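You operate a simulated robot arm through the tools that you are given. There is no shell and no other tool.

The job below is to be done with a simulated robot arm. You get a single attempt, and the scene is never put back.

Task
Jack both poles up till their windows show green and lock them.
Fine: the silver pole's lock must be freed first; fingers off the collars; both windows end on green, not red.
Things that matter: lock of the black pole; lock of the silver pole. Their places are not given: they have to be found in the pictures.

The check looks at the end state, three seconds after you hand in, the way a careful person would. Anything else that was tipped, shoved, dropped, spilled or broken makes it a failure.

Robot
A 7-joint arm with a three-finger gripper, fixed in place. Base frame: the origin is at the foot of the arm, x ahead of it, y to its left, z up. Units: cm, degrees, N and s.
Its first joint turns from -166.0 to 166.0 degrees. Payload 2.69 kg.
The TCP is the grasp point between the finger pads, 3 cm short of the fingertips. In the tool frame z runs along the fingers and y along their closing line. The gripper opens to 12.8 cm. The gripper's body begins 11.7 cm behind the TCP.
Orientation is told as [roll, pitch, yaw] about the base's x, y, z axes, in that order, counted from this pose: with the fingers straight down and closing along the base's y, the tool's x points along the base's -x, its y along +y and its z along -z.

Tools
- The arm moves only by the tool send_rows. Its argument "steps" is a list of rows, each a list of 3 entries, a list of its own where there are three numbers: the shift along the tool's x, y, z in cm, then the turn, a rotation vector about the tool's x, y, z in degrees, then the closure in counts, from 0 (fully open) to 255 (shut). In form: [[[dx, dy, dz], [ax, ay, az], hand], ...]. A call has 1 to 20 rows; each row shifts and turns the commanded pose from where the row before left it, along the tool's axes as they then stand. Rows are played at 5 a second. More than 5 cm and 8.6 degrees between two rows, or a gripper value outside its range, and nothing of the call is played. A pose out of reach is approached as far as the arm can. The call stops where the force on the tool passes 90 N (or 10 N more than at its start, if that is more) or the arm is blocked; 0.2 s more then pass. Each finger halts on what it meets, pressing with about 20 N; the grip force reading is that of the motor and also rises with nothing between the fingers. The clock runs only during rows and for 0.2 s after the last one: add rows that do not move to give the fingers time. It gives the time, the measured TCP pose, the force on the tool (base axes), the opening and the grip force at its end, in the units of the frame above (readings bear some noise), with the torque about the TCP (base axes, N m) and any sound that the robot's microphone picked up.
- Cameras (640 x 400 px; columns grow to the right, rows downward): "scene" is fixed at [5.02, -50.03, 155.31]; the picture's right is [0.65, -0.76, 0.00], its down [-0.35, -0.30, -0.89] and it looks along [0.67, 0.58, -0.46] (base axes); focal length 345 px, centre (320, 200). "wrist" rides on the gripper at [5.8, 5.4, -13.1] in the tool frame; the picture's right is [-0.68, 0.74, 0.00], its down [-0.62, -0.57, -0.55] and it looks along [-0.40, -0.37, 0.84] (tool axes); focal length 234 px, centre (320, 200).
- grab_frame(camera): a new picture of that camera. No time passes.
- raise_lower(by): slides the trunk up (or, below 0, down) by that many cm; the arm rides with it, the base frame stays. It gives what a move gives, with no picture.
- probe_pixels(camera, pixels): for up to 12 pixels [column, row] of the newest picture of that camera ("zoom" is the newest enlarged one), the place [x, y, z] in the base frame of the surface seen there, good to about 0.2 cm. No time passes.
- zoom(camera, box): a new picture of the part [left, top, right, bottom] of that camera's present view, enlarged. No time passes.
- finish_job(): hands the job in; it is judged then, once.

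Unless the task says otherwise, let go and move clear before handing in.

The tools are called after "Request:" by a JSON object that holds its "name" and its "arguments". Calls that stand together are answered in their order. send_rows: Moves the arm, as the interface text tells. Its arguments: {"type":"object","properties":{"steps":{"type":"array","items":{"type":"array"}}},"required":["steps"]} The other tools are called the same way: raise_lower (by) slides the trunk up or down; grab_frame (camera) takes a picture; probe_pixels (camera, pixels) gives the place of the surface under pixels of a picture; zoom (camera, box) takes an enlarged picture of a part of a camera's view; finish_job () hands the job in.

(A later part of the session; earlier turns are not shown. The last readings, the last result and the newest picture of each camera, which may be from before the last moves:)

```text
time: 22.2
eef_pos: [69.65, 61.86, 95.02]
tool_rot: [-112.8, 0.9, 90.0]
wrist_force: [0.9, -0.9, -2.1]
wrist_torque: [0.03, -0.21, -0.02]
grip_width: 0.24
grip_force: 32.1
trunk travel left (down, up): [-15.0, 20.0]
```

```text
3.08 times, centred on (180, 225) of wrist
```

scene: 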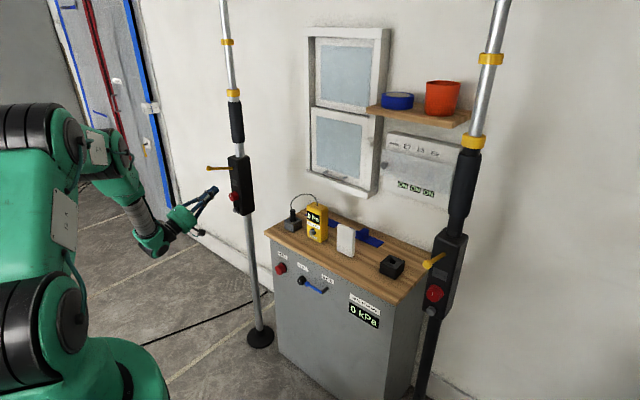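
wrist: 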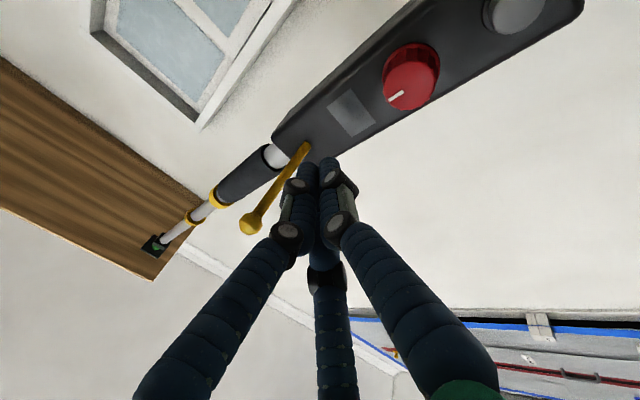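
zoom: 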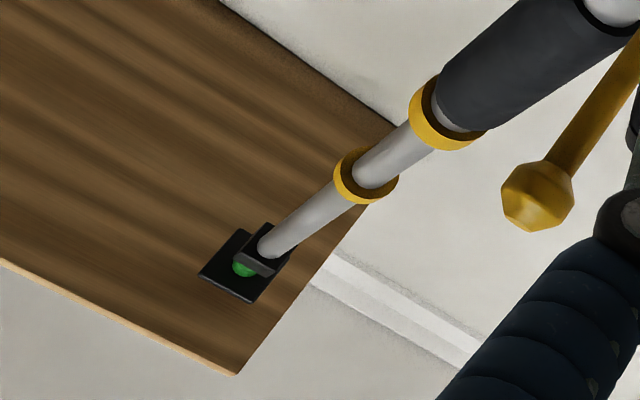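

Silver's upper collar is now at z≈148.4 and its head sits below the ceiling plate at z=200, so more strokes are needed. I'll back off, level the hand, rise above the lever and yaw it 41° so the closed fingers cross the rod for pressing down.

Request:
{"name": "send_rows", "arguments": {"steps": [[[0, 0, -4], [0, 0, 0], 255], [[0, 0, -4], [-7.6, 0, 0], 255], [[0, 0, 0], [-7.6, 0, 0], 255], [[0, 0, 0], [-7.6, 0, 0], 255], [[0, -4.6, 0], [0, -8.2, 0], 255], [[0, -4.6, 0], [0, -8.2, 0], 255], [[0, -4.6, 0], [0, -8.2, 0], 255], [[0, -4.3, 0], [0, -8.2, 0], 255], [[0, 0, 0], [0, -8.2, 0], 255], [[0, 0, 0], [0, 0, 0], 255]]}}

Request:
{"name": "grab_frame", "arguments": {"camera": "scene"}}

```text
time: 24.4
eef_pos: [62.09, 62.26, 111.33]
tool_rot: [-90.4, 0.5, 126.6]
wrist_force: [-1.0, -0.4, -0.8]
wrist_torque: [-0.02, 0.04, -0.04]
grip_width: 0.22
grip_force: 31.7
out of reach, approached as far as the arm can: row 9
trunk travel left (down, up): [-15.0, 20.0]
```

```text
taken
```

scene: 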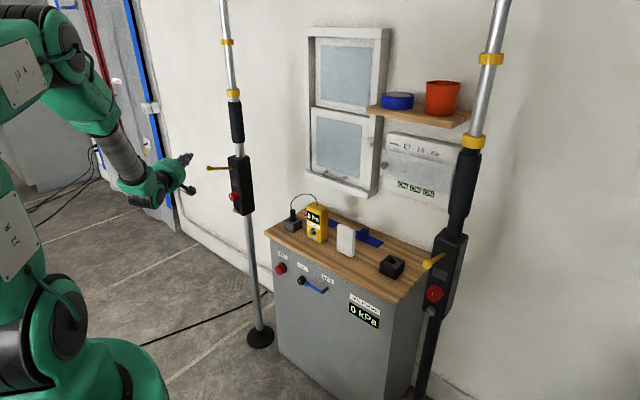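

The yaw stopped at about 36.6° (row 9 out of reach) and the hand is now above and in front of the lever. I'll turn back a few degrees to sit within reach and check.

Request:
{"name": "send_rows", "arguments": {"steps": [[[0, 0, 0], [0, 8.2, 0], 255], [[0, 0, 0], [0, 0, 0], 255]]}}

Request:
{"name": "grab_frame", "arguments": {"camera": "wrist"}}

```text
time: 25.0
eef_pos: [62.15, 62.33, 111.34]
tool_rot: [-90.4, 0.5, 118.3]
wrist_force: [-0.2, 0.7, 0.3]
wrist_torque: [-0.01, -0.02, -0.05]
grip_width: 0.24
grip_force: 30.9
trunk travel left (down, up): [-15.0, 20.0]
```

```text
taken
```

wrist: 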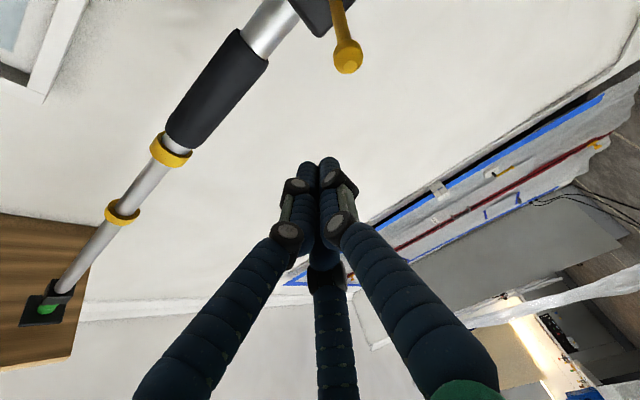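

Yaw is now a clean 28.3°, with the hand above the lever. I'll move over the rod at about (71.3, 62, 109), just above the ball's top.

Request:
{"name": "send_rows", "arguments": {"steps": [[[1.54, 0.5, 2.63], [0, 0, 0], 255], [[1.54, 0.8, 2.63], [0, 0, 0], 255], [[1.54, 1.0, 2.63], [0, 0, 0], 255], [[0, 0, 0], [0, 0, 0], 255]]}}

Request:
{"name": "zoom", "arguments": {"camera": "scene", "box": [180, 130, 270, 200]}}

Request:
{"name": "grab_frame", "arguments": {"camera": "wrist"}}

```text
time: 26.0
eef_pos: [71.45, 61.94, 109.13]
tool_rot: [-90.5, 0.4, 118.3]
wrist_force: [-0.3, 0.9, 0.0]
wrist_torque: [0.01, -0.04, 0.01]
grip_width: 0.22
grip_force: 31.4
trunk travel left (down, up): [-15.0, 20.0]
```

```text
5.71 times, centred on (225, 165) of scene
```

zoom: 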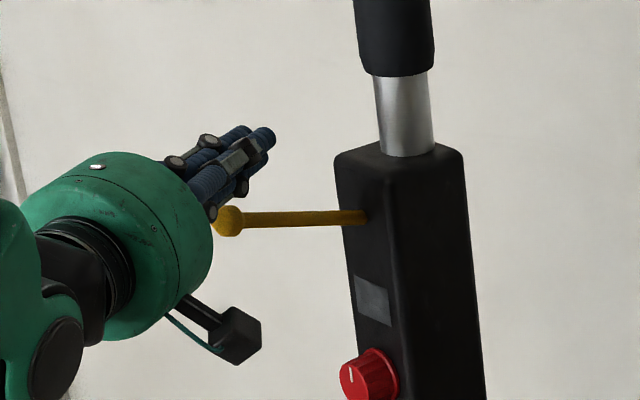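

```text
taken
```

wrist: 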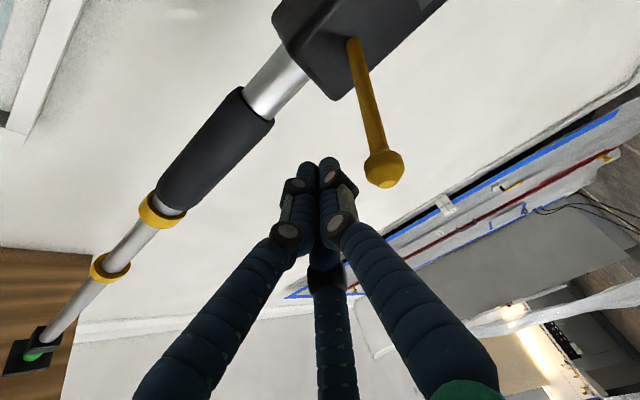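

The closed fingers hover directly above the rod. I'll press straight down in 1 cm rows and read force and sound.

Request:
{"name": "send_rows", "arguments": {"steps": [[[0, 1, 0], [0, 0, 0], 255], [[0, 1, 0], [0, 0, 0], 255], [[0, 1, 0], [0, 0, 0], 255], [[0, 1, 0], [0, 0, 0], 255], [[0, 1, 0], [0, 0, 0], 255], [[0, 1, 0], [0, 0, 0], 255]]}}

Request:
{"name": "zoom", "arguments": {"camera": "scene", "box": [180, 130, 270, 200]}}

Request:
{"name": "zoom", "arguments": {"camera": "scene", "box": [190, 0, 280, 150]}}

```text
time: 27.4
eef_pos: [71.56, 61.93, 103.22]
tool_rot: [-90.4, 0.5, 118.4]
wrist_force: [1.3, -0.7, 3.1]
wrist_torque: [-0.07, 0.01, -0.01]
grip_width: 0.19
grip_force: 31.0
trunk travel left (down, up): [-15.0, 20.0]
```

```text
5.71 times, centred on (225, 165) of scene
```

zoom: 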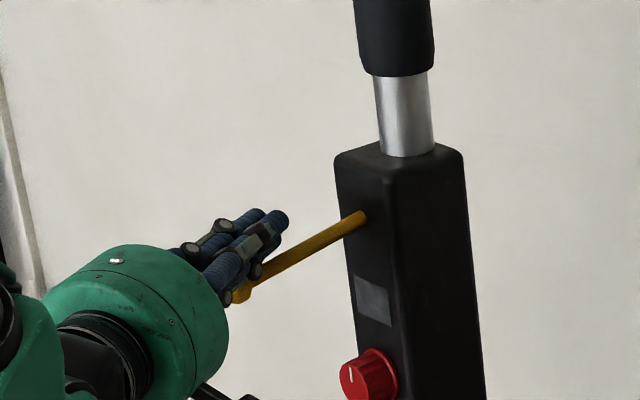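

```text
2.67 times, centred on (235, 75) of scene
```

zoom: 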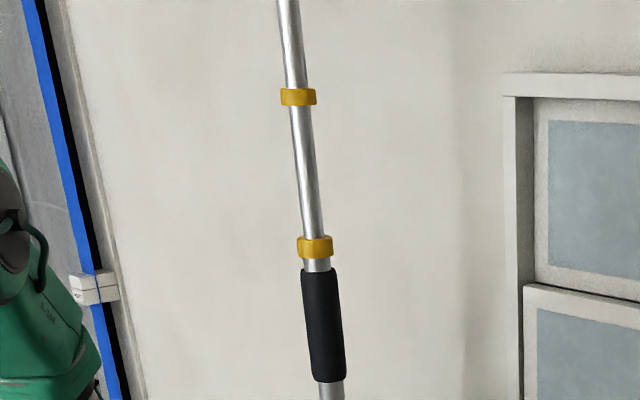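

The upper collar climbed further (zoom row 112→97), so the tube rises in proportion to the down stroke; load is only 3 N and the window is still grey. I'll continue the stroke.

Request:
{"name": "send_rows", "arguments": {"steps": [[[0, 1, 0], [0, 0, 0], 255], [[0, 1, 0], [0, 0, 0], 255], [[0, 0.8, 0], [0, 0, 0], 255]]}}

Request:
{"name": "zoom", "arguments": {"camera": "scene", "box": [180, 130, 270, 200]}}

Request:
{"name": "zoom", "arguments": {"camera": "scene", "box": [190, 0, 280, 150]}}

```text
time: 28.2
eef_pos: [71.52, 61.95, 101.55]
tool_rot: [-91.5, 0.1, 118.2]
wrist_force: [-1.7, -19.9, 54.8]
wrist_torque: [-0.63, 0.71, 0.24]
grip_width: 0.18
grip_force: 31.5
trunk travel left (down, up): [-15.0, 20.0]
```

```text
5.71 times, centred on (225, 165) of scene
```

zoom: 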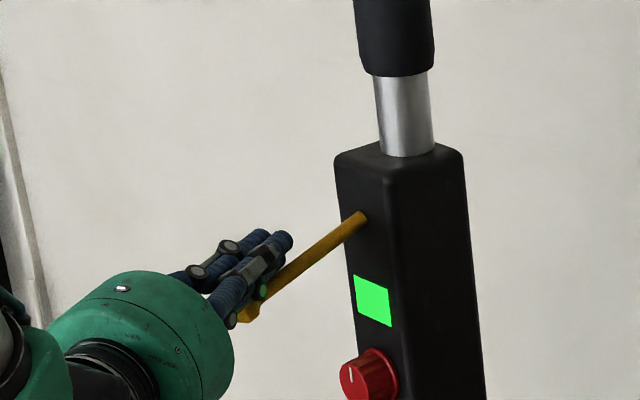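

```text
2.67 times, centred on (235, 75) of scene
```

zoom: 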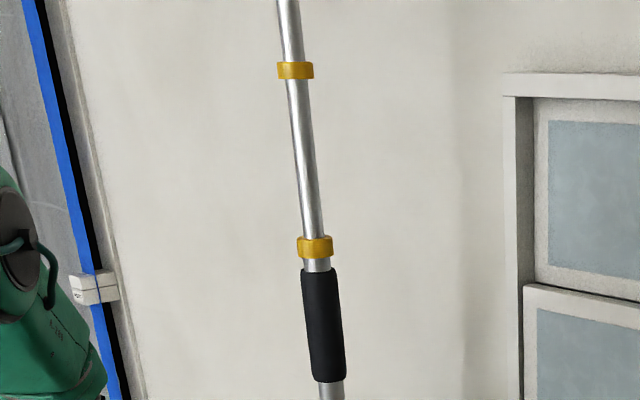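

The window at (373,300) has turned green, with 55 N on the fingers. I'll stop pressing at once and lift off gently.

Request:
{"name": "send_rows", "arguments": {"steps": [[[0, -1.5, 0], [0, 0, 0], 255], [[0, -1.5, 0], [0, 0, 0], 255], [[0, -1.5, 0], [0, 0, 0], 255], [[0, -1.5, 0], [0, 0, 0], 255], [[0, -1.5, 0], [0, 0, 0], 255], [[0, -1.5, 0], [0, 0, 0], 255], [[0, 0, 0], [0, 0, 0], 255]]}}

Request:
{"name": "zoom", "arguments": {"camera": "scene", "box": [180, 130, 270, 200]}}

Request:
{"name": "zoom", "arguments": {"camera": "scene", "box": [190, 0, 280, 150]}}

```text
time: 29.8
eef_pos: [71.39, 61.92, 109.39]
tool_rot: [-90.5, 0.5, 118.3]
wrist_force: [-0.6, -0.6, -0.5]
wrist_torque: [-0.02, 0.02, -0.01]
grip_width: 0.22
grip_force: 30.9
trunk travel left (down, up): [-15.0, 20.0]
```

```text
5.71 times, centred on (225, 165) of scene
```

zoom: 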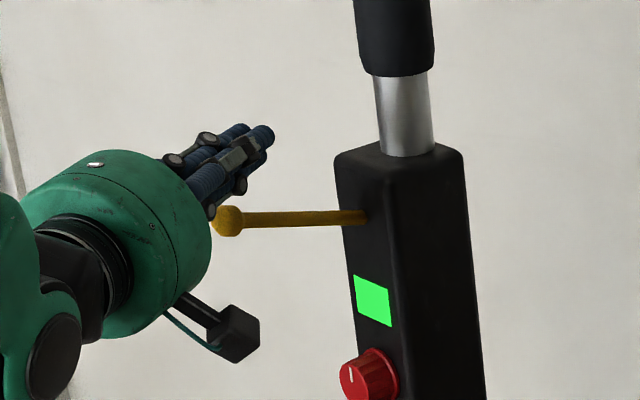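

```text
2.67 times, centred on (235, 75) of scene
```

zoom: 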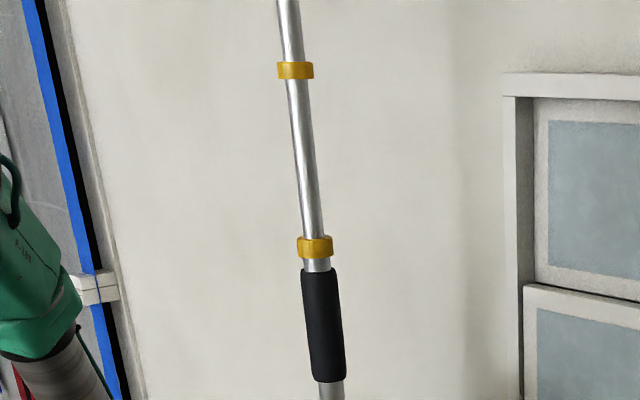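

Silver stays green with the lever back up, so I'll lock it now. I'll back off, undo the yaw, and come down in front of the knob with the fingers opened to about 5 cm.

Request:
{"name": "send_rows", "arguments": {"steps": [[[0, 0, -4], [0, 0, 0], 255], [[0, 0, -4], [0, 0, 0], 255], [[0, 0, -4], [0, 0, 0], 255], [[0, 0, 0], [0, 7.1, 0], 255], [[0, 0, 0], [0, 7.1, 0], 255], [[0, 0, 0], [0, 7.1, 0], 255], [[0, 0, 0], [0, 7.1, 0], 255], [[0, 0, 0], [-0.5, 0, 0], 255], [[-1.16, 3.99, 0], [0, 0, 0], 200], [[-1.16, 3.99, 0], [0, 0, 0], 154], [[-1.16, 3.99, 0], [0, 0, 0], 154], [[-1.16, 3.99, 0], [0, 0, 0], 154], [[-1.16, 3.99, 0], [0, 0, 0], 154], [[0, 0, 0], [0, 0, 0], 154]]}}

Request:
{"name": "grab_frame", "arguments": {"camera": "wrist"}}

Request:
{"name": "grab_frame", "arguments": {"camera": "scene"}}

```text
time: 32.8
eef_pos: [60.9, 62.09, 89.16]
tool_rot: [-90.1, 0.0, 89.8]
wrist_force: [0.6, 0.1, 0.2]
wrist_torque: [-0.04, -0.08, -0.04]
grip_width: 5.08
grip_force: 0.1
trunk travel left (down, up): [-15.0, 20.0]
```

```text
taken
```

wrist: 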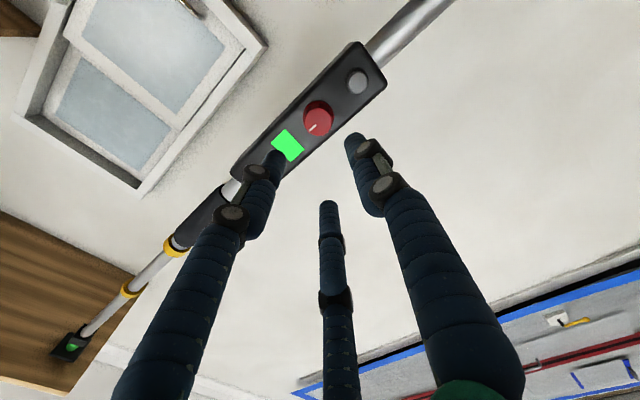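

```text
taken
```

scene: 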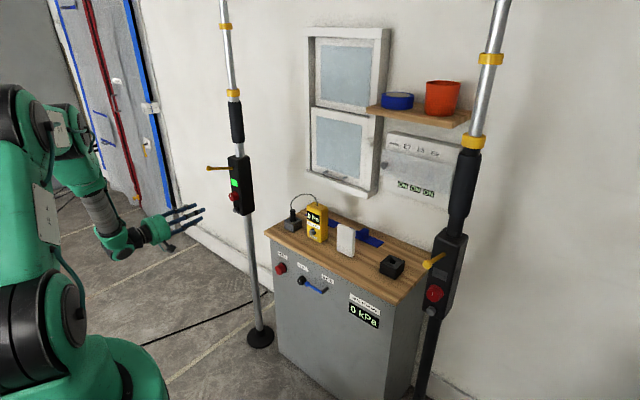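

Silver is still green and the knob's mark is upright. I'll advance along the axis to the knob, same depth as before.

Request:
{"name": "send_rows", "arguments": {"steps": [[[0, -0.27, 4], [0, 0, 0], 154], [[0, 0, 4], [0, 0, 0], 154], [[0, 0, 3], [0, 0, 0], 154], [[0, 0, 2], [0, 0, 0], 154], [[0, 0, 1.5], [0, 0, 0], 154], [[0, 0, 1.35], [0, 0, 0], 154], [[0, 0, 0], [0, 0, 0], 154]]}}

Request:
{"name": "zoom", "arguments": {"camera": "wrist", "box": [230, 90, 410, 230]}}

Request:
{"name": "zoom", "arguments": {"camera": "scene", "box": [200, 160, 260, 220]}}

```text
time: 34.4
eef_pos: [76.7, 62.07, 89.51]
tool_rot: [-90.1, 0.1, 89.9]
wrist_force: [0.0, -0.5, 0.1]
wrist_torque: [-0.01, 0.0, -0.01]
grip_width: 5.06
grip_force: 0.1
trunk travel left (down, up): [-15.0, 20.0]
```

```text
2.86 times, centred on (320, 160) of wrist
```

zoom: 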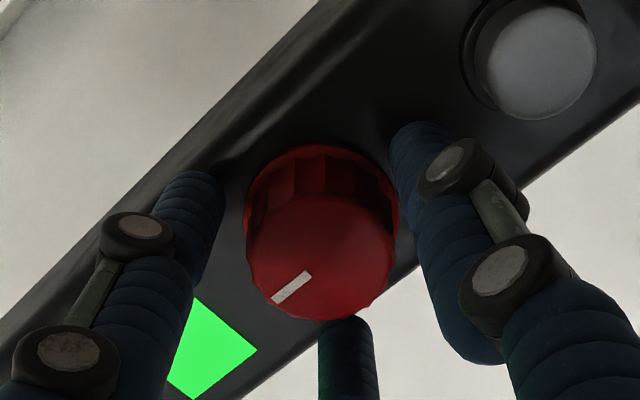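

```text
6.67 times, centred on (230, 190) of scene
```

zoom: 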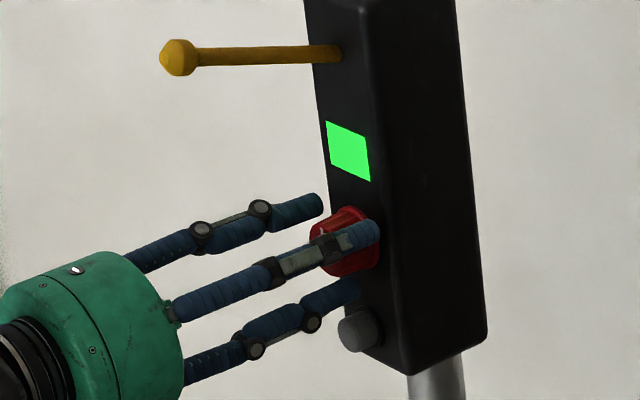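

The fingers straddle the knob without touching the button. I'll close and turn clockwise 90° back to the 3 o'clock lock position.

Request:
{"name": "send_rows", "arguments": {"steps": [[[0, 0, 0], [0, 0, 0], 200], [[0, 0, 0], [0, 0, 0], 230], [[0, 0, 0], [0, 0, 0], 230], [[0, 0, 0], [0, 0, 0], 230], [[0, 0, 0], [0, 0, 8.2], 230], [[0, 0, 0], [0, 0, 8.2], 230], [[0, 0, 0], [0, 0, 8.2], 230], [[0, 0, 0], [0, 0, 8.2], 230], [[0, 0, 0], [0, 0, 8.2], 230], [[0, 0, 0], [0, 0, 8.2], 230], [[0, 0, 0], [0, 0, 8.2], 230], [[0, 0, 0], [0, 0, 8.2], 230], [[0, 0, 0], [0, 0, 8.2], 230], [[0, 0, 0], [0, 0, 8.2], 230], [[0, 0, 0], [0, 0, 8.0], 230], [[0, 0, 0], [0, 0, 0], 230]]}}

Request:
{"name": "grab_frame", "arguments": {"camera": "wrist"}}

Request:
{"name": "zoom", "arguments": {"camera": "scene", "box": [200, 160, 260, 220]}}

```text
time: 37.8
eef_pos: [76.76, 62.02, 89.49]
tool_rot: [-95.4, -89.9, 95.3]
wrist_force: [-2.0, -5.6, -10.2]
wrist_torque: [-0.39, 0.36, -0.13]
grip_width: 3.7
grip_force: 45.5
trunk travel left (down, up): [-15.0, 20.0]
```

```text
taken
```

wrist: 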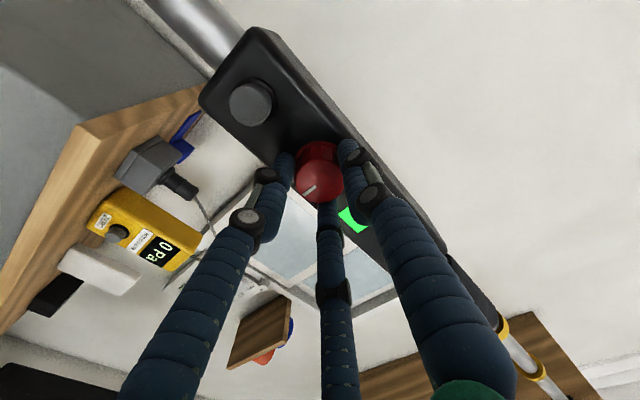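

```text
6.67 times, centred on (230, 190) of scene
```

zoom: 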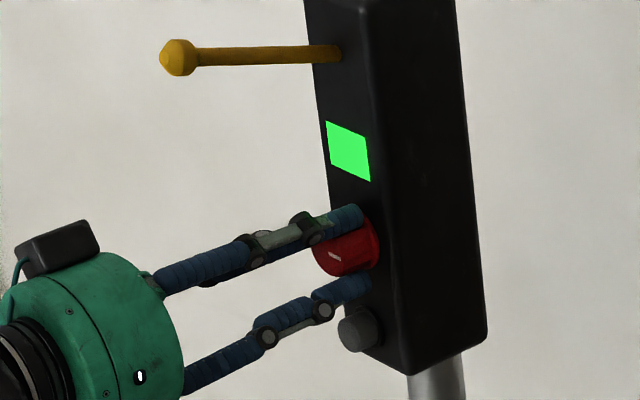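

The mark is back at the −y side and a −0.39 N·m reaction suggests the lock's end stop; the window stays green. I'll release and back straight out.

Request:
{"name": "send_rows", "arguments": {"steps": [[[0, 0, 0], [0, 0, 0], 200], [[0, 0, 0], [0, 0, 0], 154], [[0, 0, 0], [0, 0, 0], 154], [[0, 0, -2], [0, 0, 0], 154], [[0, 0, -4], [0, 0, 0], 154], [[0, 0, -4.5], [0, 0, 0], 154], [[0, 0, -4.5], [0, 0, 0], 154], [[0, 0, -4.5], [0, 0, 0], 154], [[0, 0, 0], [0, 0, 0], 154]]}}

Request:
{"name": "grab_frame", "arguments": {"camera": "wrist"}}

Request:
{"name": "zoom", "arguments": {"camera": "scene", "box": [205, 150, 265, 220]}}

Request:
{"name": "zoom", "arguments": {"camera": "scene", "box": [200, 0, 260, 110]}}

```text
time: 39.8
eef_pos: [57.11, 62.07, 89.62]
tool_rot: [-133.9, -89.7, 133.8]
wrist_force: [0.4, -0.1, -0.2]
wrist_torque: [-0.01, 0.01, 0.02]
grip_width: 5.08
grip_force: 0.0
trunk travel left (down, up): [-15.0, 20.0]
```

```text
taken
```

wrist: 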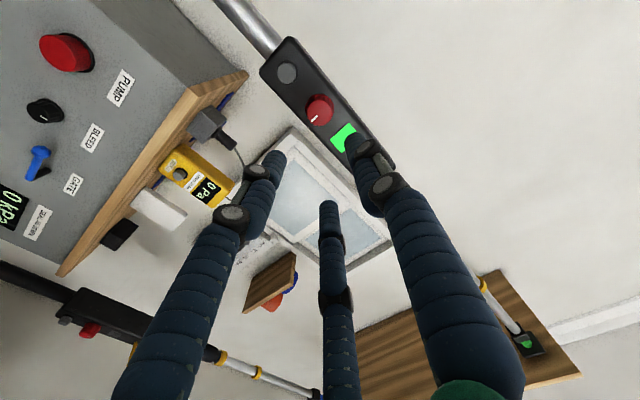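

```text
5.71 times, centred on (235, 185) of scene
```

zoom: 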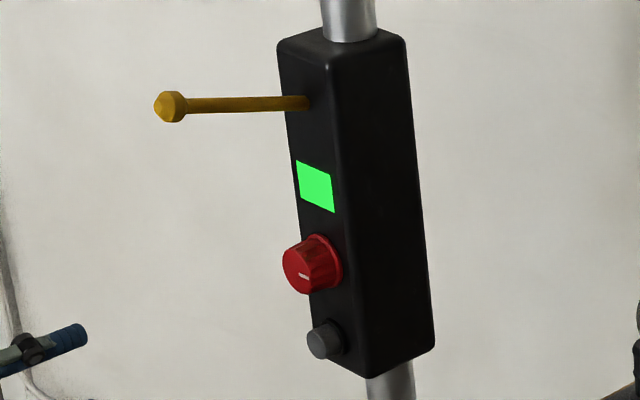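

```text
3.64 times, centred on (230, 55) of scene
```

zoom: 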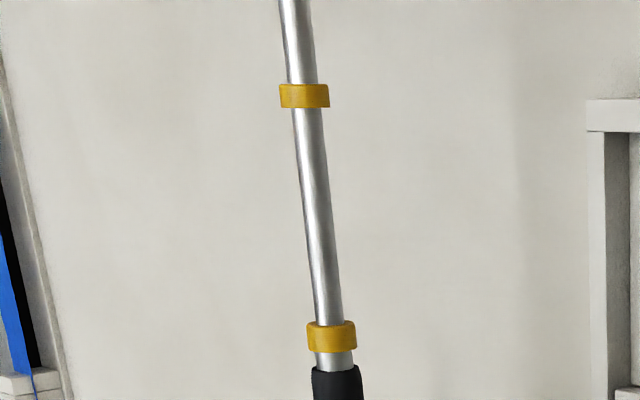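

Silver is green and locked at 3 o'clock. Now I'll carry the hand across to the front of the black pole (y≈−27.3), rising to z≈110 on the way and keeping x≈57, well clear of everything.

Request:
{"name": "send_rows", "arguments": {"steps": [[[-1, -4.47, 0], [0, 0, 0], 154], [[-1, -4.47, 0], [0, 0, 0], 154], [[-1, -4.47, 0], [0, 0, 0], 154], [[-1, -4.47, 0], [0, 0, 0], 154], [[-1, -4.47, 0], [0, 0, 0], 154], [[-1, -4.47, 0], [0, 0, 0], 154], [[-1, -4.47, 0], [0, 0, 0], 154], [[-1, -4.47, 0], [0, 0, 0], 154], [[-1, -4.47, 0], [0, 0, 0], 154], [[-1, -4.47, 0], [0, 0, 0], 154], [[-1, -4.47, 0], [0, 0, 0], 154], [[-1, -4.47, 0], [0, 0, 0], 154], [[-1, -4.47, 0], [0, 0, 0], 154], [[-1, -4.47, 0], [0, 0, 0], 154], [[-1, -4.47, 0], [0, 0, 0], 154], [[-1, -4.47, 0], [0, 0, 0], 154], [[-1, -4.47, 0], [0, 0, 0], 154], [[-1, -4.47, 0], [0, 0, 0], 154], [[-1, -4.47, 0], [0, 0, 0], 154], [[-1, -4.47, 0], [0, 0, 0], 154]]}}

Request:
{"name": "grab_frame", "arguments": {"camera": "scene"}}

Request:
{"name": "grab_frame", "arguments": {"camera": "wrist"}}

```text
time: 44.0
eef_pos: [52.28, 4.3, 116.08]
tool_rot: [79.9, -89.9, -81.3]
wrist_force: [0.3, -1.2, -0.5]
wrist_torque: [0.01, 0.0, 0.0]
grip_width: 5.08
grip_force: 0.1
out of reach, approached as far as the arm can: row 10, 11, 12, 13, 14, 15, 16, 17, 18, 19, 20
trunk travel left (down, up): [-15.0, 20.0]
```

```text
taken
```

scene: 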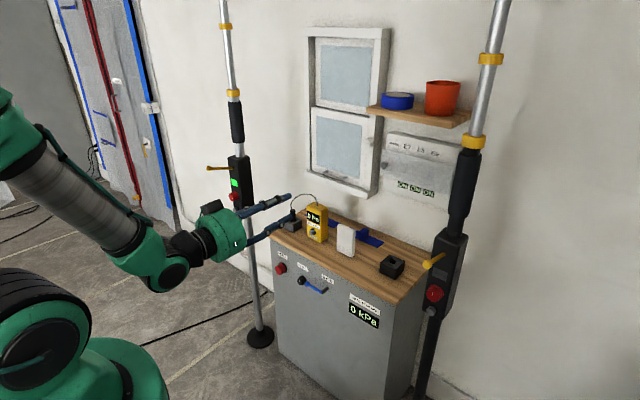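

```text
taken
```

wrist: 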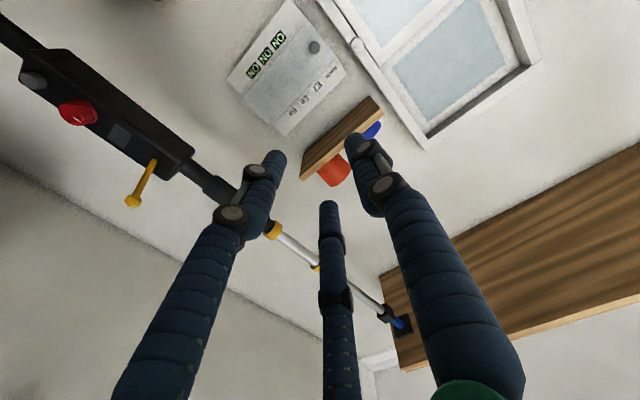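

The arm ran into a joint limit and stopped at (52.3, 4.3, 116); nothing was touched. I'll try turning the hand a quarter about its own axis there, which should free the wrist, and see which direction stays in reach.

Request:
{"name": "send_rows", "arguments": {"steps": [[[0, 0, 0], [0, 0, -8.2], 154], [[0, 0, 0], [0, 0, -8.2], 154], [[0, 0, 0], [0, 0, -8.2], 154], [[0, 0, 0], [0, 0, -8.2], 154], [[0, 0, 0], [0, 0, -8.2], 154], [[0, 0, 0], [0, 0, -8.2], 154], [[0, 0, 0], [0, 0, -8.2], 154], [[0, 0, 0], [0, 0, -8.2], 154], [[0, 0, 0], [0, 0, -8.2], 154], [[0, 0, 0], [0, 0, -8.2], 154], [[0, 0, 0], [0, 0, -8], 154], [[4, 0, 0], [0, 0, 0], 154], [[4, 0, 0], [0, 0, 0], 154], [[0, 0, 0], [0, 0, 0], 154]]}}

```text
time: 47.0
eef_pos: [51.86, 3.67, 116.63]
tool_rot: [-90.0, 0.1, 89.4]
wrist_force: [-0.7, 0.0, 0.1]
wrist_torque: [0.02, 0.02, 0.0]
grip_width: 5.06
grip_force: 0.1
out of reach, approached as far as the arm can: row 12, 13
trunk travel left (down, up): [-15.0, 20.0]
```

Rolling the hand worked but sideways motion is still blocked, so the wrist's bend is the limiting joint. I'll roll back, tilt the tool down about 57° to unwind the wrist, and then cross to the black pole's side.

Request:
{"name": "send_rows", "arguments": {"steps": [[[0, 0, 0], [0, 0, 8.2], 154], [[0, 0, 0], [0, 0, 8.2], 154], [[0, 0, 0], [0, 0, 8.2], 154], [[0, 0, 0], [0, 0, 8.2], 154], [[0, 0, 0], [0, 0, 8.2], 154], [[0, 0, 0], [0, 0, 8.2], 154], [[0, 0, 0], [0, 0, 8.2], 154], [[0, 0, 0], [0, 0, 8.2], 154], [[0, 0, 0], [0, 0, 8.2], 154], [[0, 0, 0], [0, 0, 8.2], 154], [[0, 0, 0], [0, 0, 8], 154], [[0, 0, 0], [0, 8.2, 0], 154], [[0, 0, 0], [0, 8.2, 0], 154], [[0, 0, 0], [0, 8.2, 0], 154], [[0, 0, 0], [0, 8.2, 0], 154], [[0, 0, 0], [0, 8.2, 0], 154], [[0, 0, 0], [0, 8.2, 0], 154], [[0, 0, 0], [0, 8.2, 0], 154], [[0, 0, 0], [0, 0, 0], 154]]}}

```text
time: 51.2
eef_pos: [51.69, 3.22, 122.45]
tool_rot: [0.0, -42.6, -0.6]
wrist_force: [-2.0, -0.4, 0.5]
wrist_torque: [0.01, -0.18, 0.05]
grip_width: 5.07
grip_force: 0.0
out of reach, approached as far as the arm can: row 18
trunk travel left (down, up): [-15.0, 20.0]
stopped in row 19: the arm was blocked; the commanded pose is now the measured one
```

The tool is now at −42.6° pitch, but the arm reported being blocked in the last row. I'll look at the scene before going on.

Request:
{"name": "grab_frame", "arguments": {"camera": "scene"}}

Request:
{"name": "grab_frame", "arguments": {"camera": "wrist"}}

```text
taken
```

scene: 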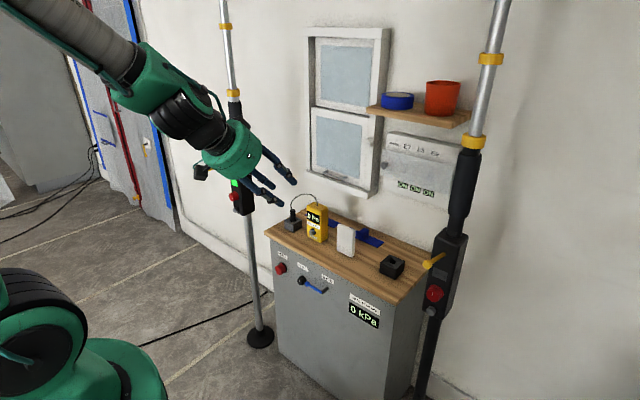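

```text
taken
```

wrist: 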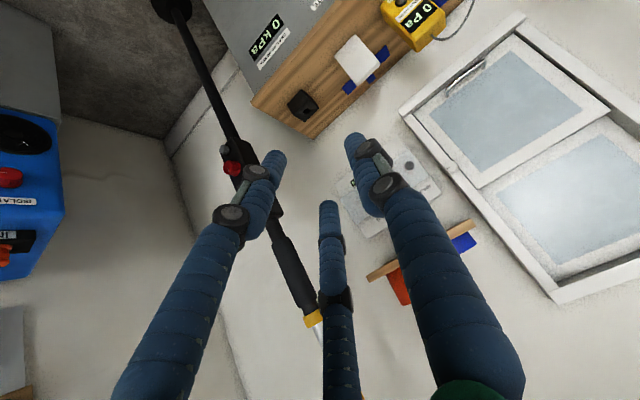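

The arm has swung into a new configuration (forearm now from above at upper left) and touches nothing. I'll confirm it is settled with a small still move and then slide toward the black side.

Request:
{"name": "send_rows", "arguments": {"steps": [[[0, 0, 0], [0, 0, 0], 154], [[0, -3, 0], [0, 0, 0], 154], [[0, -4, 0], [0, 0, 0], 154], [[0, -4, 0], [0, 0, 0], 154], [[0, 0, 0], [0, 0, 0], 154]]}}

Request:
{"name": "grab_frame", "arguments": {"camera": "scene"}}

```text
time: 52.4
eef_pos: [51.89, -7.6, 122.24]
tool_rot: [0.0, -42.5, -0.7]
wrist_force: [-0.6, -0.8, -0.1]
wrist_torque: [0.03, -0.06, 0.0]
grip_width: 5.08
grip_force: 0.0
trunk travel left (down, up): [-15.0, 20.0]
```

```text
taken
```

scene: 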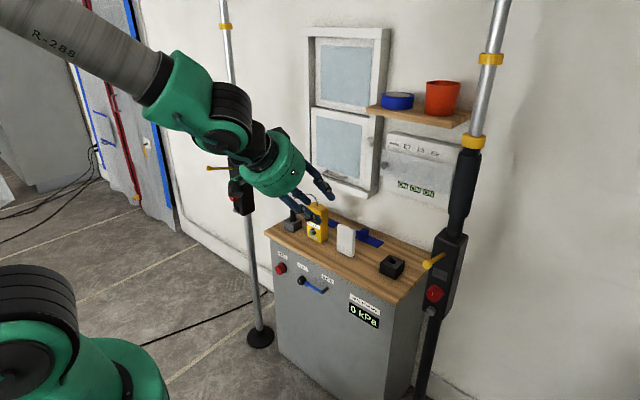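

The sideways move now works (y=−7.6). I'll go on to y≈−27.3 and tilt back to horizontal there to see whether the wrist allows it on this side.

Request:
{"name": "send_rows", "arguments": {"steps": [[[0, -4.9, 0], [0, 0, 0], 154], [[0, -4.9, 0], [0, 0, 0], 154], [[0, -4.9, 0], [0, 0, 0], 154], [[0, -4.9, 0], [0, 0, 0], 154], [[0, 0, 0], [0, -7.9, 0], 154], [[0, 0, 0], [0, -7.9, 0], 154], [[0, 0, 0], [0, -7.9, 0], 154], [[0, 0, 0], [0, -7.9, 0], 154], [[0, 0, 0], [0, -7.9, 0], 154], [[0, 0, 0], [0, -8, 0], 154], [[0, 0, 0], [0, 0, 0], 154]]}}

Request:
{"name": "grab_frame", "arguments": {"camera": "scene"}}

Request:
{"name": "grab_frame", "arguments": {"camera": "wrist"}}

```text
time: 54.8
eef_pos: [52.65, -25.45, 122.63]
tool_rot: [-127.5, -89.3, 129.1]
wrist_force: [0.5, -1.1, -0.3]
wrist_torque: [-0.02, -0.02, 0.07]
grip_width: 5.06
grip_force: 0.0
trunk travel left (down, up): [-15.0, 20.0]
```

```text
taken
```

scene: 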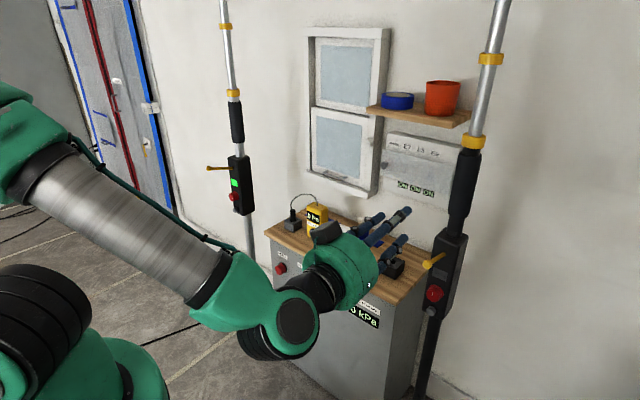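

```text
taken
```

wrist: 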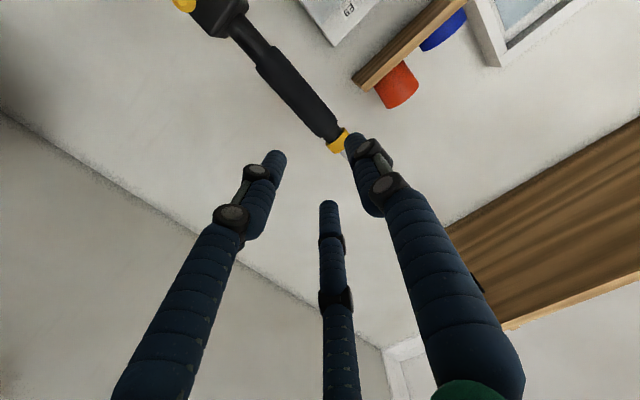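

The tool is horizontal again at (52.7, −25.5, 122.6) with no reach warning, and silver's window still shows green at (235,184). I'll trim a 1.6° yaw error and descend in front of the black lever, closing the fingers.

Request:
{"name": "send_rows", "arguments": {"steps": [[[0, 0, 0], [1.6, 0.4, 0], 200], [[3.15, -0.49, 1.84], [0, 0, 0], 255], [[3.15, -0.49, 1.84], [0, 0, 0], 255], [[3.15, -0.49, 1.84], [0, 0, 0], 255], [[3.15, -0.49, 1.84], [0, 0, 0], 255], [[0, 0, 0], [0, 0, 0], 255]]}}

Request:
{"name": "grab_frame", "arguments": {"camera": "wrist"}}

Request:
{"name": "grab_frame", "arguments": {"camera": "scene"}}

```text
time: 56.2
eef_pos: [58.84, -29.71, 109.4]
tool_rot: [-0.7, -89.6, -1.6]
wrist_force: [0.6, 0.0, 0.5]
wrist_torque: [-0.02, 0.0, 0.03]
grip_width: 0.24
grip_force: 20.7
trunk travel left (down, up): [-15.0, 20.0]
```

```text
taken
```

wrist: 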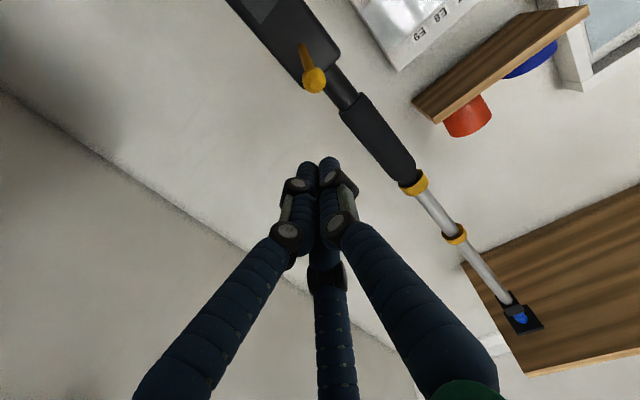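

```text
taken
```

scene: 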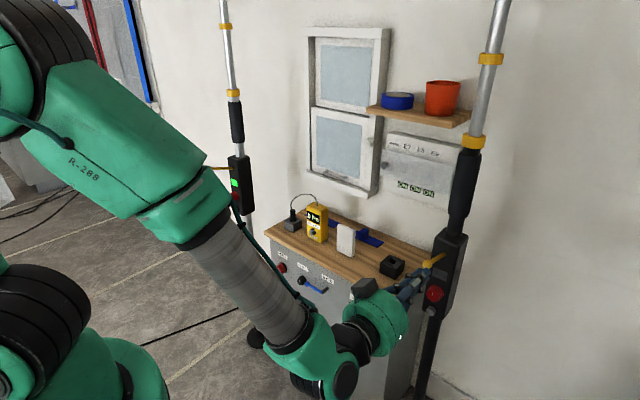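

The black lever's ball is at (315,78) in the wrist view, and the reading is about 2 cm off in y from what I commanded. I'll hold still a moment to see whether the arm has settled.

Request:
{"name": "send_rows", "arguments": {"steps": [[[0, 0, 0], [0, 0, 0], 255], [[0, 0, 0], [0, 0, 0], 255], [[0, 0, 0], [0, 0, 0], 255]]}}

Request:
{"name": "grab_frame", "arguments": {"camera": "wrist"}}

Request:
{"name": "zoom", "arguments": {"camera": "wrist", "box": [220, 0, 400, 120]}}

Request:
{"name": "zoom", "arguments": {"camera": "scene", "box": [380, 230, 500, 320]}}

```text
time: 57.0
eef_pos: [58.83, -29.76, 109.31]
tool_rot: [-2.9, -89.5, 0.6]
wrist_force: [-0.6, 1.0, 0.0]
wrist_torque: [-0.04, 0.01, -0.01]
grip_width: 0.22
grip_force: 20.2
trunk travel left (down, up): [-15.0, 20.0]
```

```text
taken
```

wrist: 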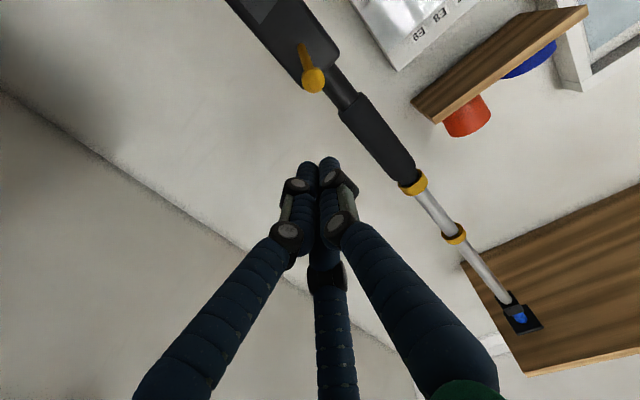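

```text
3.33 times, centred on (310, 60) of wrist
```

zoom: 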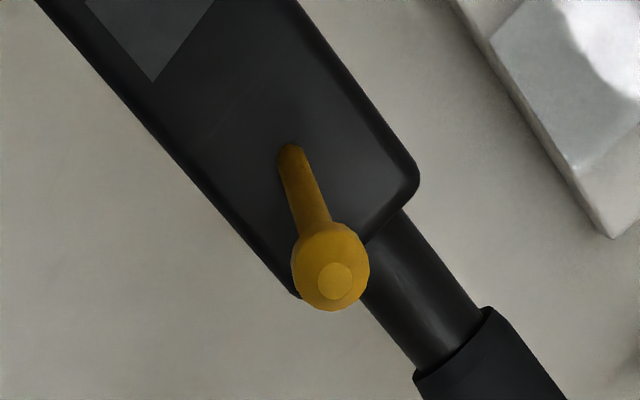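

```text
4.44 times, centred on (440, 275) of scene
```

zoom: 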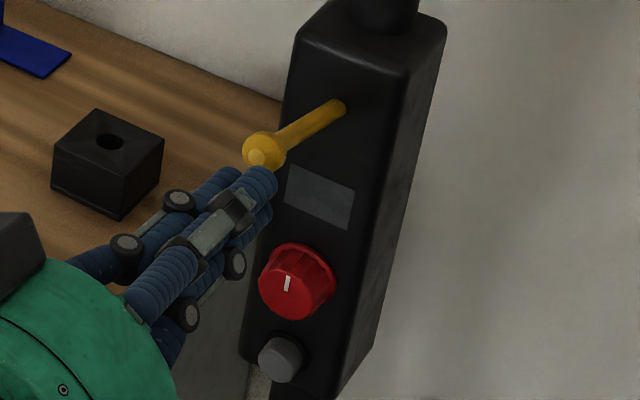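

The arm is settled at (58.8, −29.75, 109.3). I'll probe the black lever's ball and rod in both views for exact placement.

Request:
{"name": "zoom", "arguments": {"camera": "scene", "box": [415, 240, 465, 280]}}

Request:
{"name": "probe_pixels", "arguments": {"camera": "zoom", "pixels": [[130, 250], [150, 230], [165, 215], [220, 185], [260, 160], [300, 135], [330, 115]]}}

Request:
{"name": "probe_pixels", "arguments": {"camera": "wrist", "pixels": [[314, 83], [310, 75], [306, 60], [303, 50], [316, 78], [290, 30]]}}

```text
10.00 times, centred on (440, 260) of scene
```

zoom: 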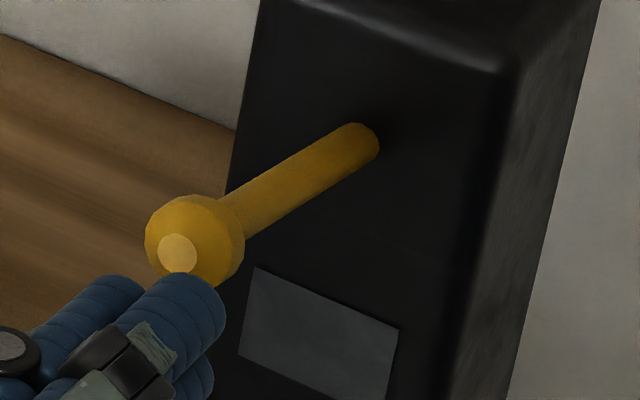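

```text
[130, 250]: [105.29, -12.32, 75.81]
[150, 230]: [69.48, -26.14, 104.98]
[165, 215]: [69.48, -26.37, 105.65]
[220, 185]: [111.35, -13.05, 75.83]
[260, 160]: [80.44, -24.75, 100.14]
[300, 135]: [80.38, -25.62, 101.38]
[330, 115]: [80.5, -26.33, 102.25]
```

```text
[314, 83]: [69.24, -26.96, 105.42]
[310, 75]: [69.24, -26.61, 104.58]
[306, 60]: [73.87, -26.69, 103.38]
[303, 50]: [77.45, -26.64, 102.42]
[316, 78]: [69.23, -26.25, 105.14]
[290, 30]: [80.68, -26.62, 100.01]
```

The black lever's centreline is y≈−27.0, with the ball at x≈69.5, z≈105. I'll yaw the hand −16° so the closed fingers cross the rod, then move over it at z≈109.

Request:
{"name": "send_rows", "arguments": {"steps": [[[0, 0, 0], [8.2, 0, 0], 255], [[0, 0, 0], [8.2, 0, 0], 255], [[0, 0, 0], [0, 0, 0], 255], [[0.1, 2.26, 3.6], [0, 0, 0], 255], [[0.1, 2.26, 3.6], [0, 0, 0], 255], [[0.1, 2.26, 3.6], [0, 0, 0], 255], [[0, 0, 0], [0, 0, 0], 255]]}}

Request:
{"name": "zoom", "arguments": {"camera": "scene", "box": [370, 210, 500, 320]}}

Request:
{"name": "grab_frame", "arguments": {"camera": "wrist"}}

```text
time: 58.6
eef_pos: [68.61, -31.34, 109.4]
tool_rot: [-51.8, -89.0, 34.7]
wrist_force: [0.7, 0.9, -0.8]
wrist_torque: [0.0, -0.05, -0.05]
grip_width: 0.24
grip_force: 19.8
out of reach, approached as far as the arm can: row 4, 5, 6
trunk travel left (down, up): [-15.0, 20.0]
```

```text
3.64 times, centred on (435, 265) of scene
```

zoom: 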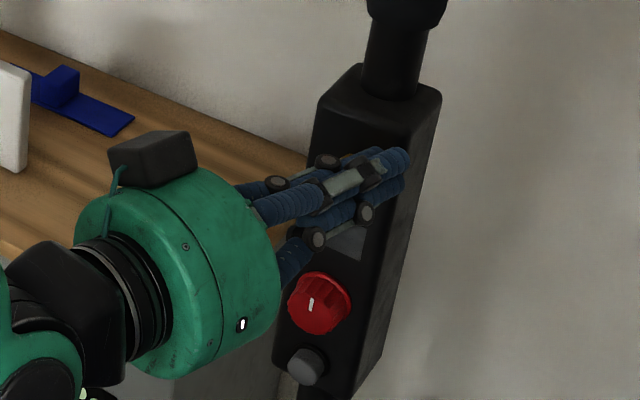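

```text
taken
```

wrist: 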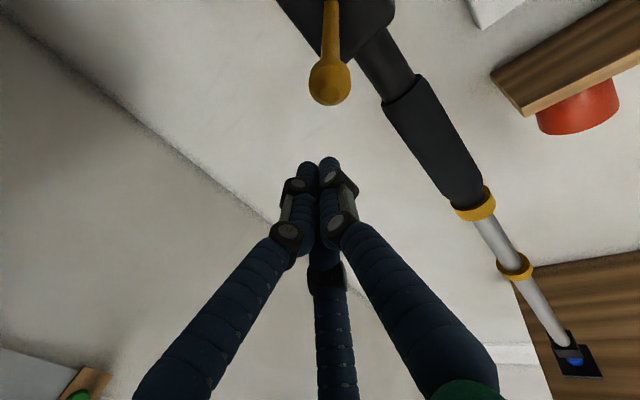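

A reach limit again stopped the hand at (68.6, −31.3), beside the lever and not touching anything. Lowering the trunk should ease the wrist bend, so I'll first back off 10 cm and then lower it 15 cm.

Request:
{"name": "send_rows", "arguments": {"steps": [[[0, 0, -4], [0, 0, 0], 255], [[0, 0, -4], [0, 0, 0], 255], [[0, 0, -3], [0, 0, 0], 255], [[0, 0, 0], [0, 0, 0], 255]]}}

Request:
{"name": "grab_frame", "arguments": {"camera": "scene"}}

```text
time: 59.6
eef_pos: [57.92, -28.28, 109.72]
tool_rot: [-19.5, -89.5, 0.9]
wrist_force: [-0.1, 0.2, 0.7]
wrist_torque: [-0.01, 0.02, 0.0]
grip_width: 0.22
grip_force: 19.8
out of reach, approached as far as the arm can: row 1
trunk travel left (down, up): [-15.0, 20.0]
```

```text
taken
```

scene: 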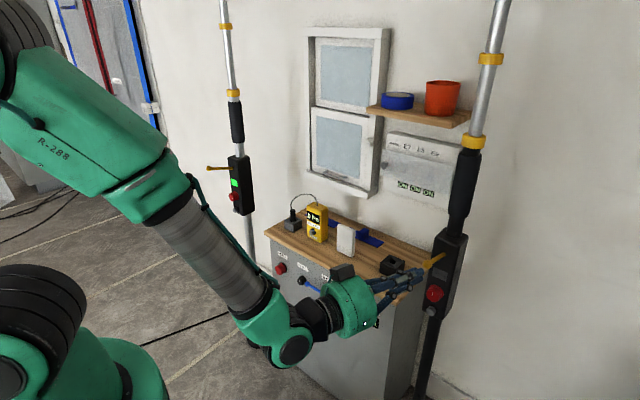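

The hand is clear, and the forearm drops steeply from the upper left. I'll lower the trunk 15 cm.

Request:
{"name": "raise_lower", "arguments": {"by": -15}}

Request:
{"name": "grab_frame", "arguments": {"camera": "scene"}}

Request:
{"name": "grab_frame", "arguments": {"camera": "wrist"}}

```text
time: 61.4
eef_pos: [57.89, -28.44, 94.74]
tool_rot: [-20.7, -89.5, 2.0]
wrist_force: [0.4, 0.3, 0.5]
wrist_torque: [0.0, -0.01, -0.01]
grip_width: 0.26
grip_force: 19.9
trunk travel left (down, up): [0.0, 35.0]
```

```text
taken
```

scene: 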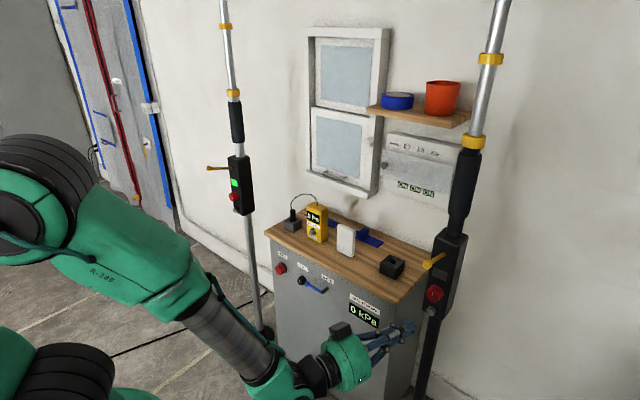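

```text
taken
```

wrist: 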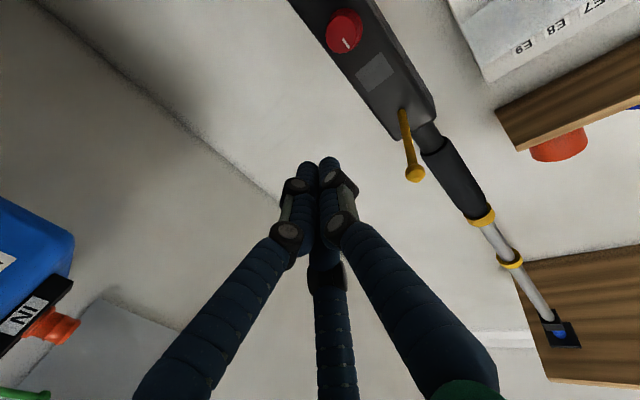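

The trunk is down, the TCP is at z=94.7 and the yaw is −18.7°. I'll lift the hand back to z≈109.5 and then move over the black lever.

Request:
{"name": "send_rows", "arguments": {"steps": [[[-4.9, 0, 0], [0, 0, 0], 255], [[-4.9, 0, 0], [0, 0, 0], 255], [[-4.9, 0, 0], [0, 0, 0], 255], [[0, 1.7, 4], [0, 0, 0], 255], [[0, 1.7, 4], [0, 0, 0], 255], [[0, 0, 0], [0, 0, 0], 255]]}}

Request:
{"name": "grab_frame", "arguments": {"camera": "wrist"}}

Request:
{"name": "grab_frame", "arguments": {"camera": "scene"}}

```text
time: 62.8
eef_pos: [66.29, -28.64, 109.5]
tool_rot: [-17.1, -89.4, -1.0]
wrist_force: [-0.1, 0.2, -0.2]
wrist_torque: [-0.02, 0.02, 0.01]
grip_width: 0.24
grip_force: 20.1
out of reach, approached as far as the arm can: row 5
trunk travel left (down, up): [0.0, 35.0]
```

```text
taken
```

wrist: 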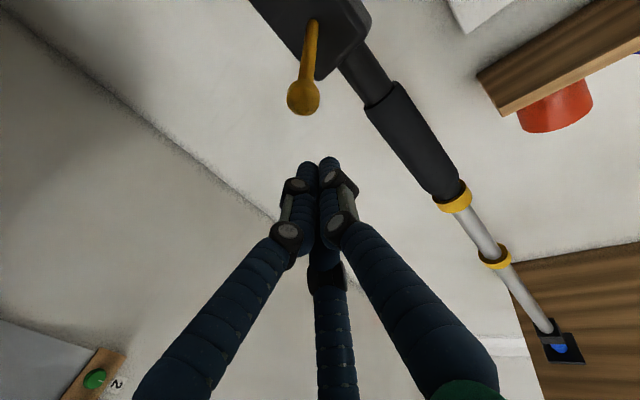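

```text
taken
```

scene: 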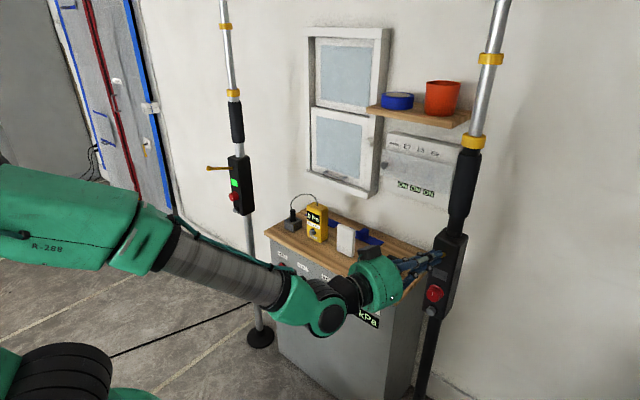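

Closer at (66.3, −28.6, 109.5), but row 5 still hit a limit. I'll probe a few points along the forearm and wrist to understand the arm's posture.

Request:
{"name": "probe_pixels", "arguments": {"camera": "scene", "pixels": [[20, 200], [100, 220], [140, 240], [180, 250], [230, 275], [290, 300], [330, 310], [350, 295], [375, 270], [400, 275], [60, 370], [30, 260]]}}

```text
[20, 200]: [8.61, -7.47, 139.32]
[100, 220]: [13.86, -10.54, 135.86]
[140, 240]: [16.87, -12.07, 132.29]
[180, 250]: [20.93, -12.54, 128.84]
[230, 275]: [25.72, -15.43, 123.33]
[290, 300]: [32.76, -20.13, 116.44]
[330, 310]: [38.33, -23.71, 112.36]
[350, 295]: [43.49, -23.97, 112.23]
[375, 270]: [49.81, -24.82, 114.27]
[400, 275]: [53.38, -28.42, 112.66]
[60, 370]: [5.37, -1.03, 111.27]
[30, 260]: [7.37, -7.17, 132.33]
```

The forearm slopes down about 42° from near the base, and holding the tool level from there exceeds the wrist's upward bend. I'll reach the other wrist branch by swinging the tool about the wrist: first down, then to the left, then forward again, in free space. First the downward swing.

Request:
{"name": "send_rows", "arguments": {"steps": [[[3.85, 0, -0.28], [0, 8.2, 0], 255], [[3.85, 0, -0.28], [0, 8.2, 0], 255], [[3.85, 0, -0.28], [0, 8.2, 0], 255], [[3.85, 0, -0.28], [0, 8.2, 0], 255], [[3.85, 0, -0.28], [0, 8.2, 0], 255], [[3.85, 0, -0.28], [0, 8.2, 0], 255], [[3.85, 0, -0.28], [0, 8.2, 0], 255], [[3.85, 0, -0.28], [0, 8.2, 0], 255], [[3.85, 0, -0.28], [0, 8.2, 0], 255], [[3.85, 0, -0.28], [0, 8.2, 0], 255], [[0, 0, 0], [0, 0, 0], 255]]}}

Request:
{"name": "grab_frame", "arguments": {"camera": "scene"}}

```text
time: 65.2
eef_pos: [43.98, -21.15, 82.88]
tool_rot: [-0.3, -7.4, -18.8]
wrist_force: [0.6, -0.1, -0.3]
wrist_torque: [0.09, 0.14, -0.01]
grip_width: 0.25
grip_force: 19.5
trunk travel left (down, up): [0.0, 35.0]
```

```text
taken
```

scene: 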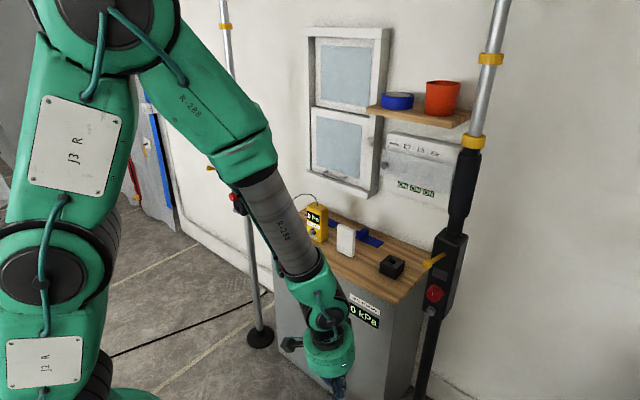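

The tool now points down at (44, −21, 83) and all is clear. Next the sweep to point left (+y) about the wrist.

Request:
{"name": "send_rows", "arguments": {"steps": [[[0, 3.85, -0.28], [-8.2, 0, 0], 255], [[0, 3.85, -0.28], [-8.2, 0, 0], 255], [[0, 3.85, -0.28], [-8.2, 0, 0], 255], [[0, 3.85, -0.28], [-8.2, 0, 0], 255], [[0, 3.85, -0.28], [-8.2, 0, 0], 255], [[0, 3.85, -0.28], [-8.2, 0, 0], 255], [[0, 3.85, -0.28], [-8.2, 0, 0], 255], [[0, 3.85, -0.28], [-8.2, 0, 0], 255], [[0, 3.85, -0.28], [-8.2, 0, 0], 255], [[0, 3.85, -0.28], [-8.2, 0, 0], 255], [[0, 0, 0], [0, 0, 0], 255]]}}

Request:
{"name": "grab_frame", "arguments": {"camera": "scene"}}

```text
time: 67.5
eef_pos: [49.68, 5.19, 106.03]
tool_rot: [81.9, -7.6, -18.7]
wrist_force: [-0.8, -0.5, -0.9]
wrist_torque: [0.02, -0.01, -0.03]
grip_width: 0.23
grip_force: 19.8
trunk travel left (down, up): [0.0, 35.0]
```

```text
taken
```

scene: 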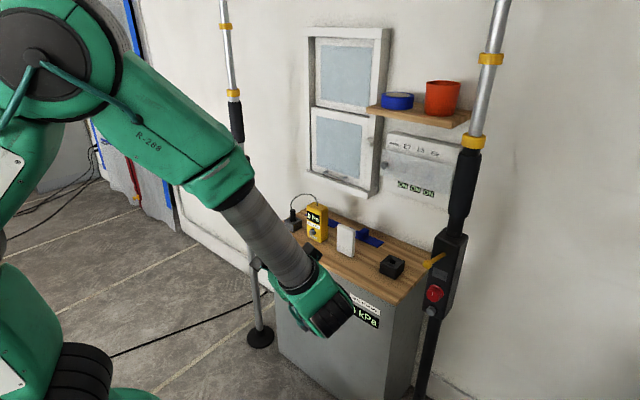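

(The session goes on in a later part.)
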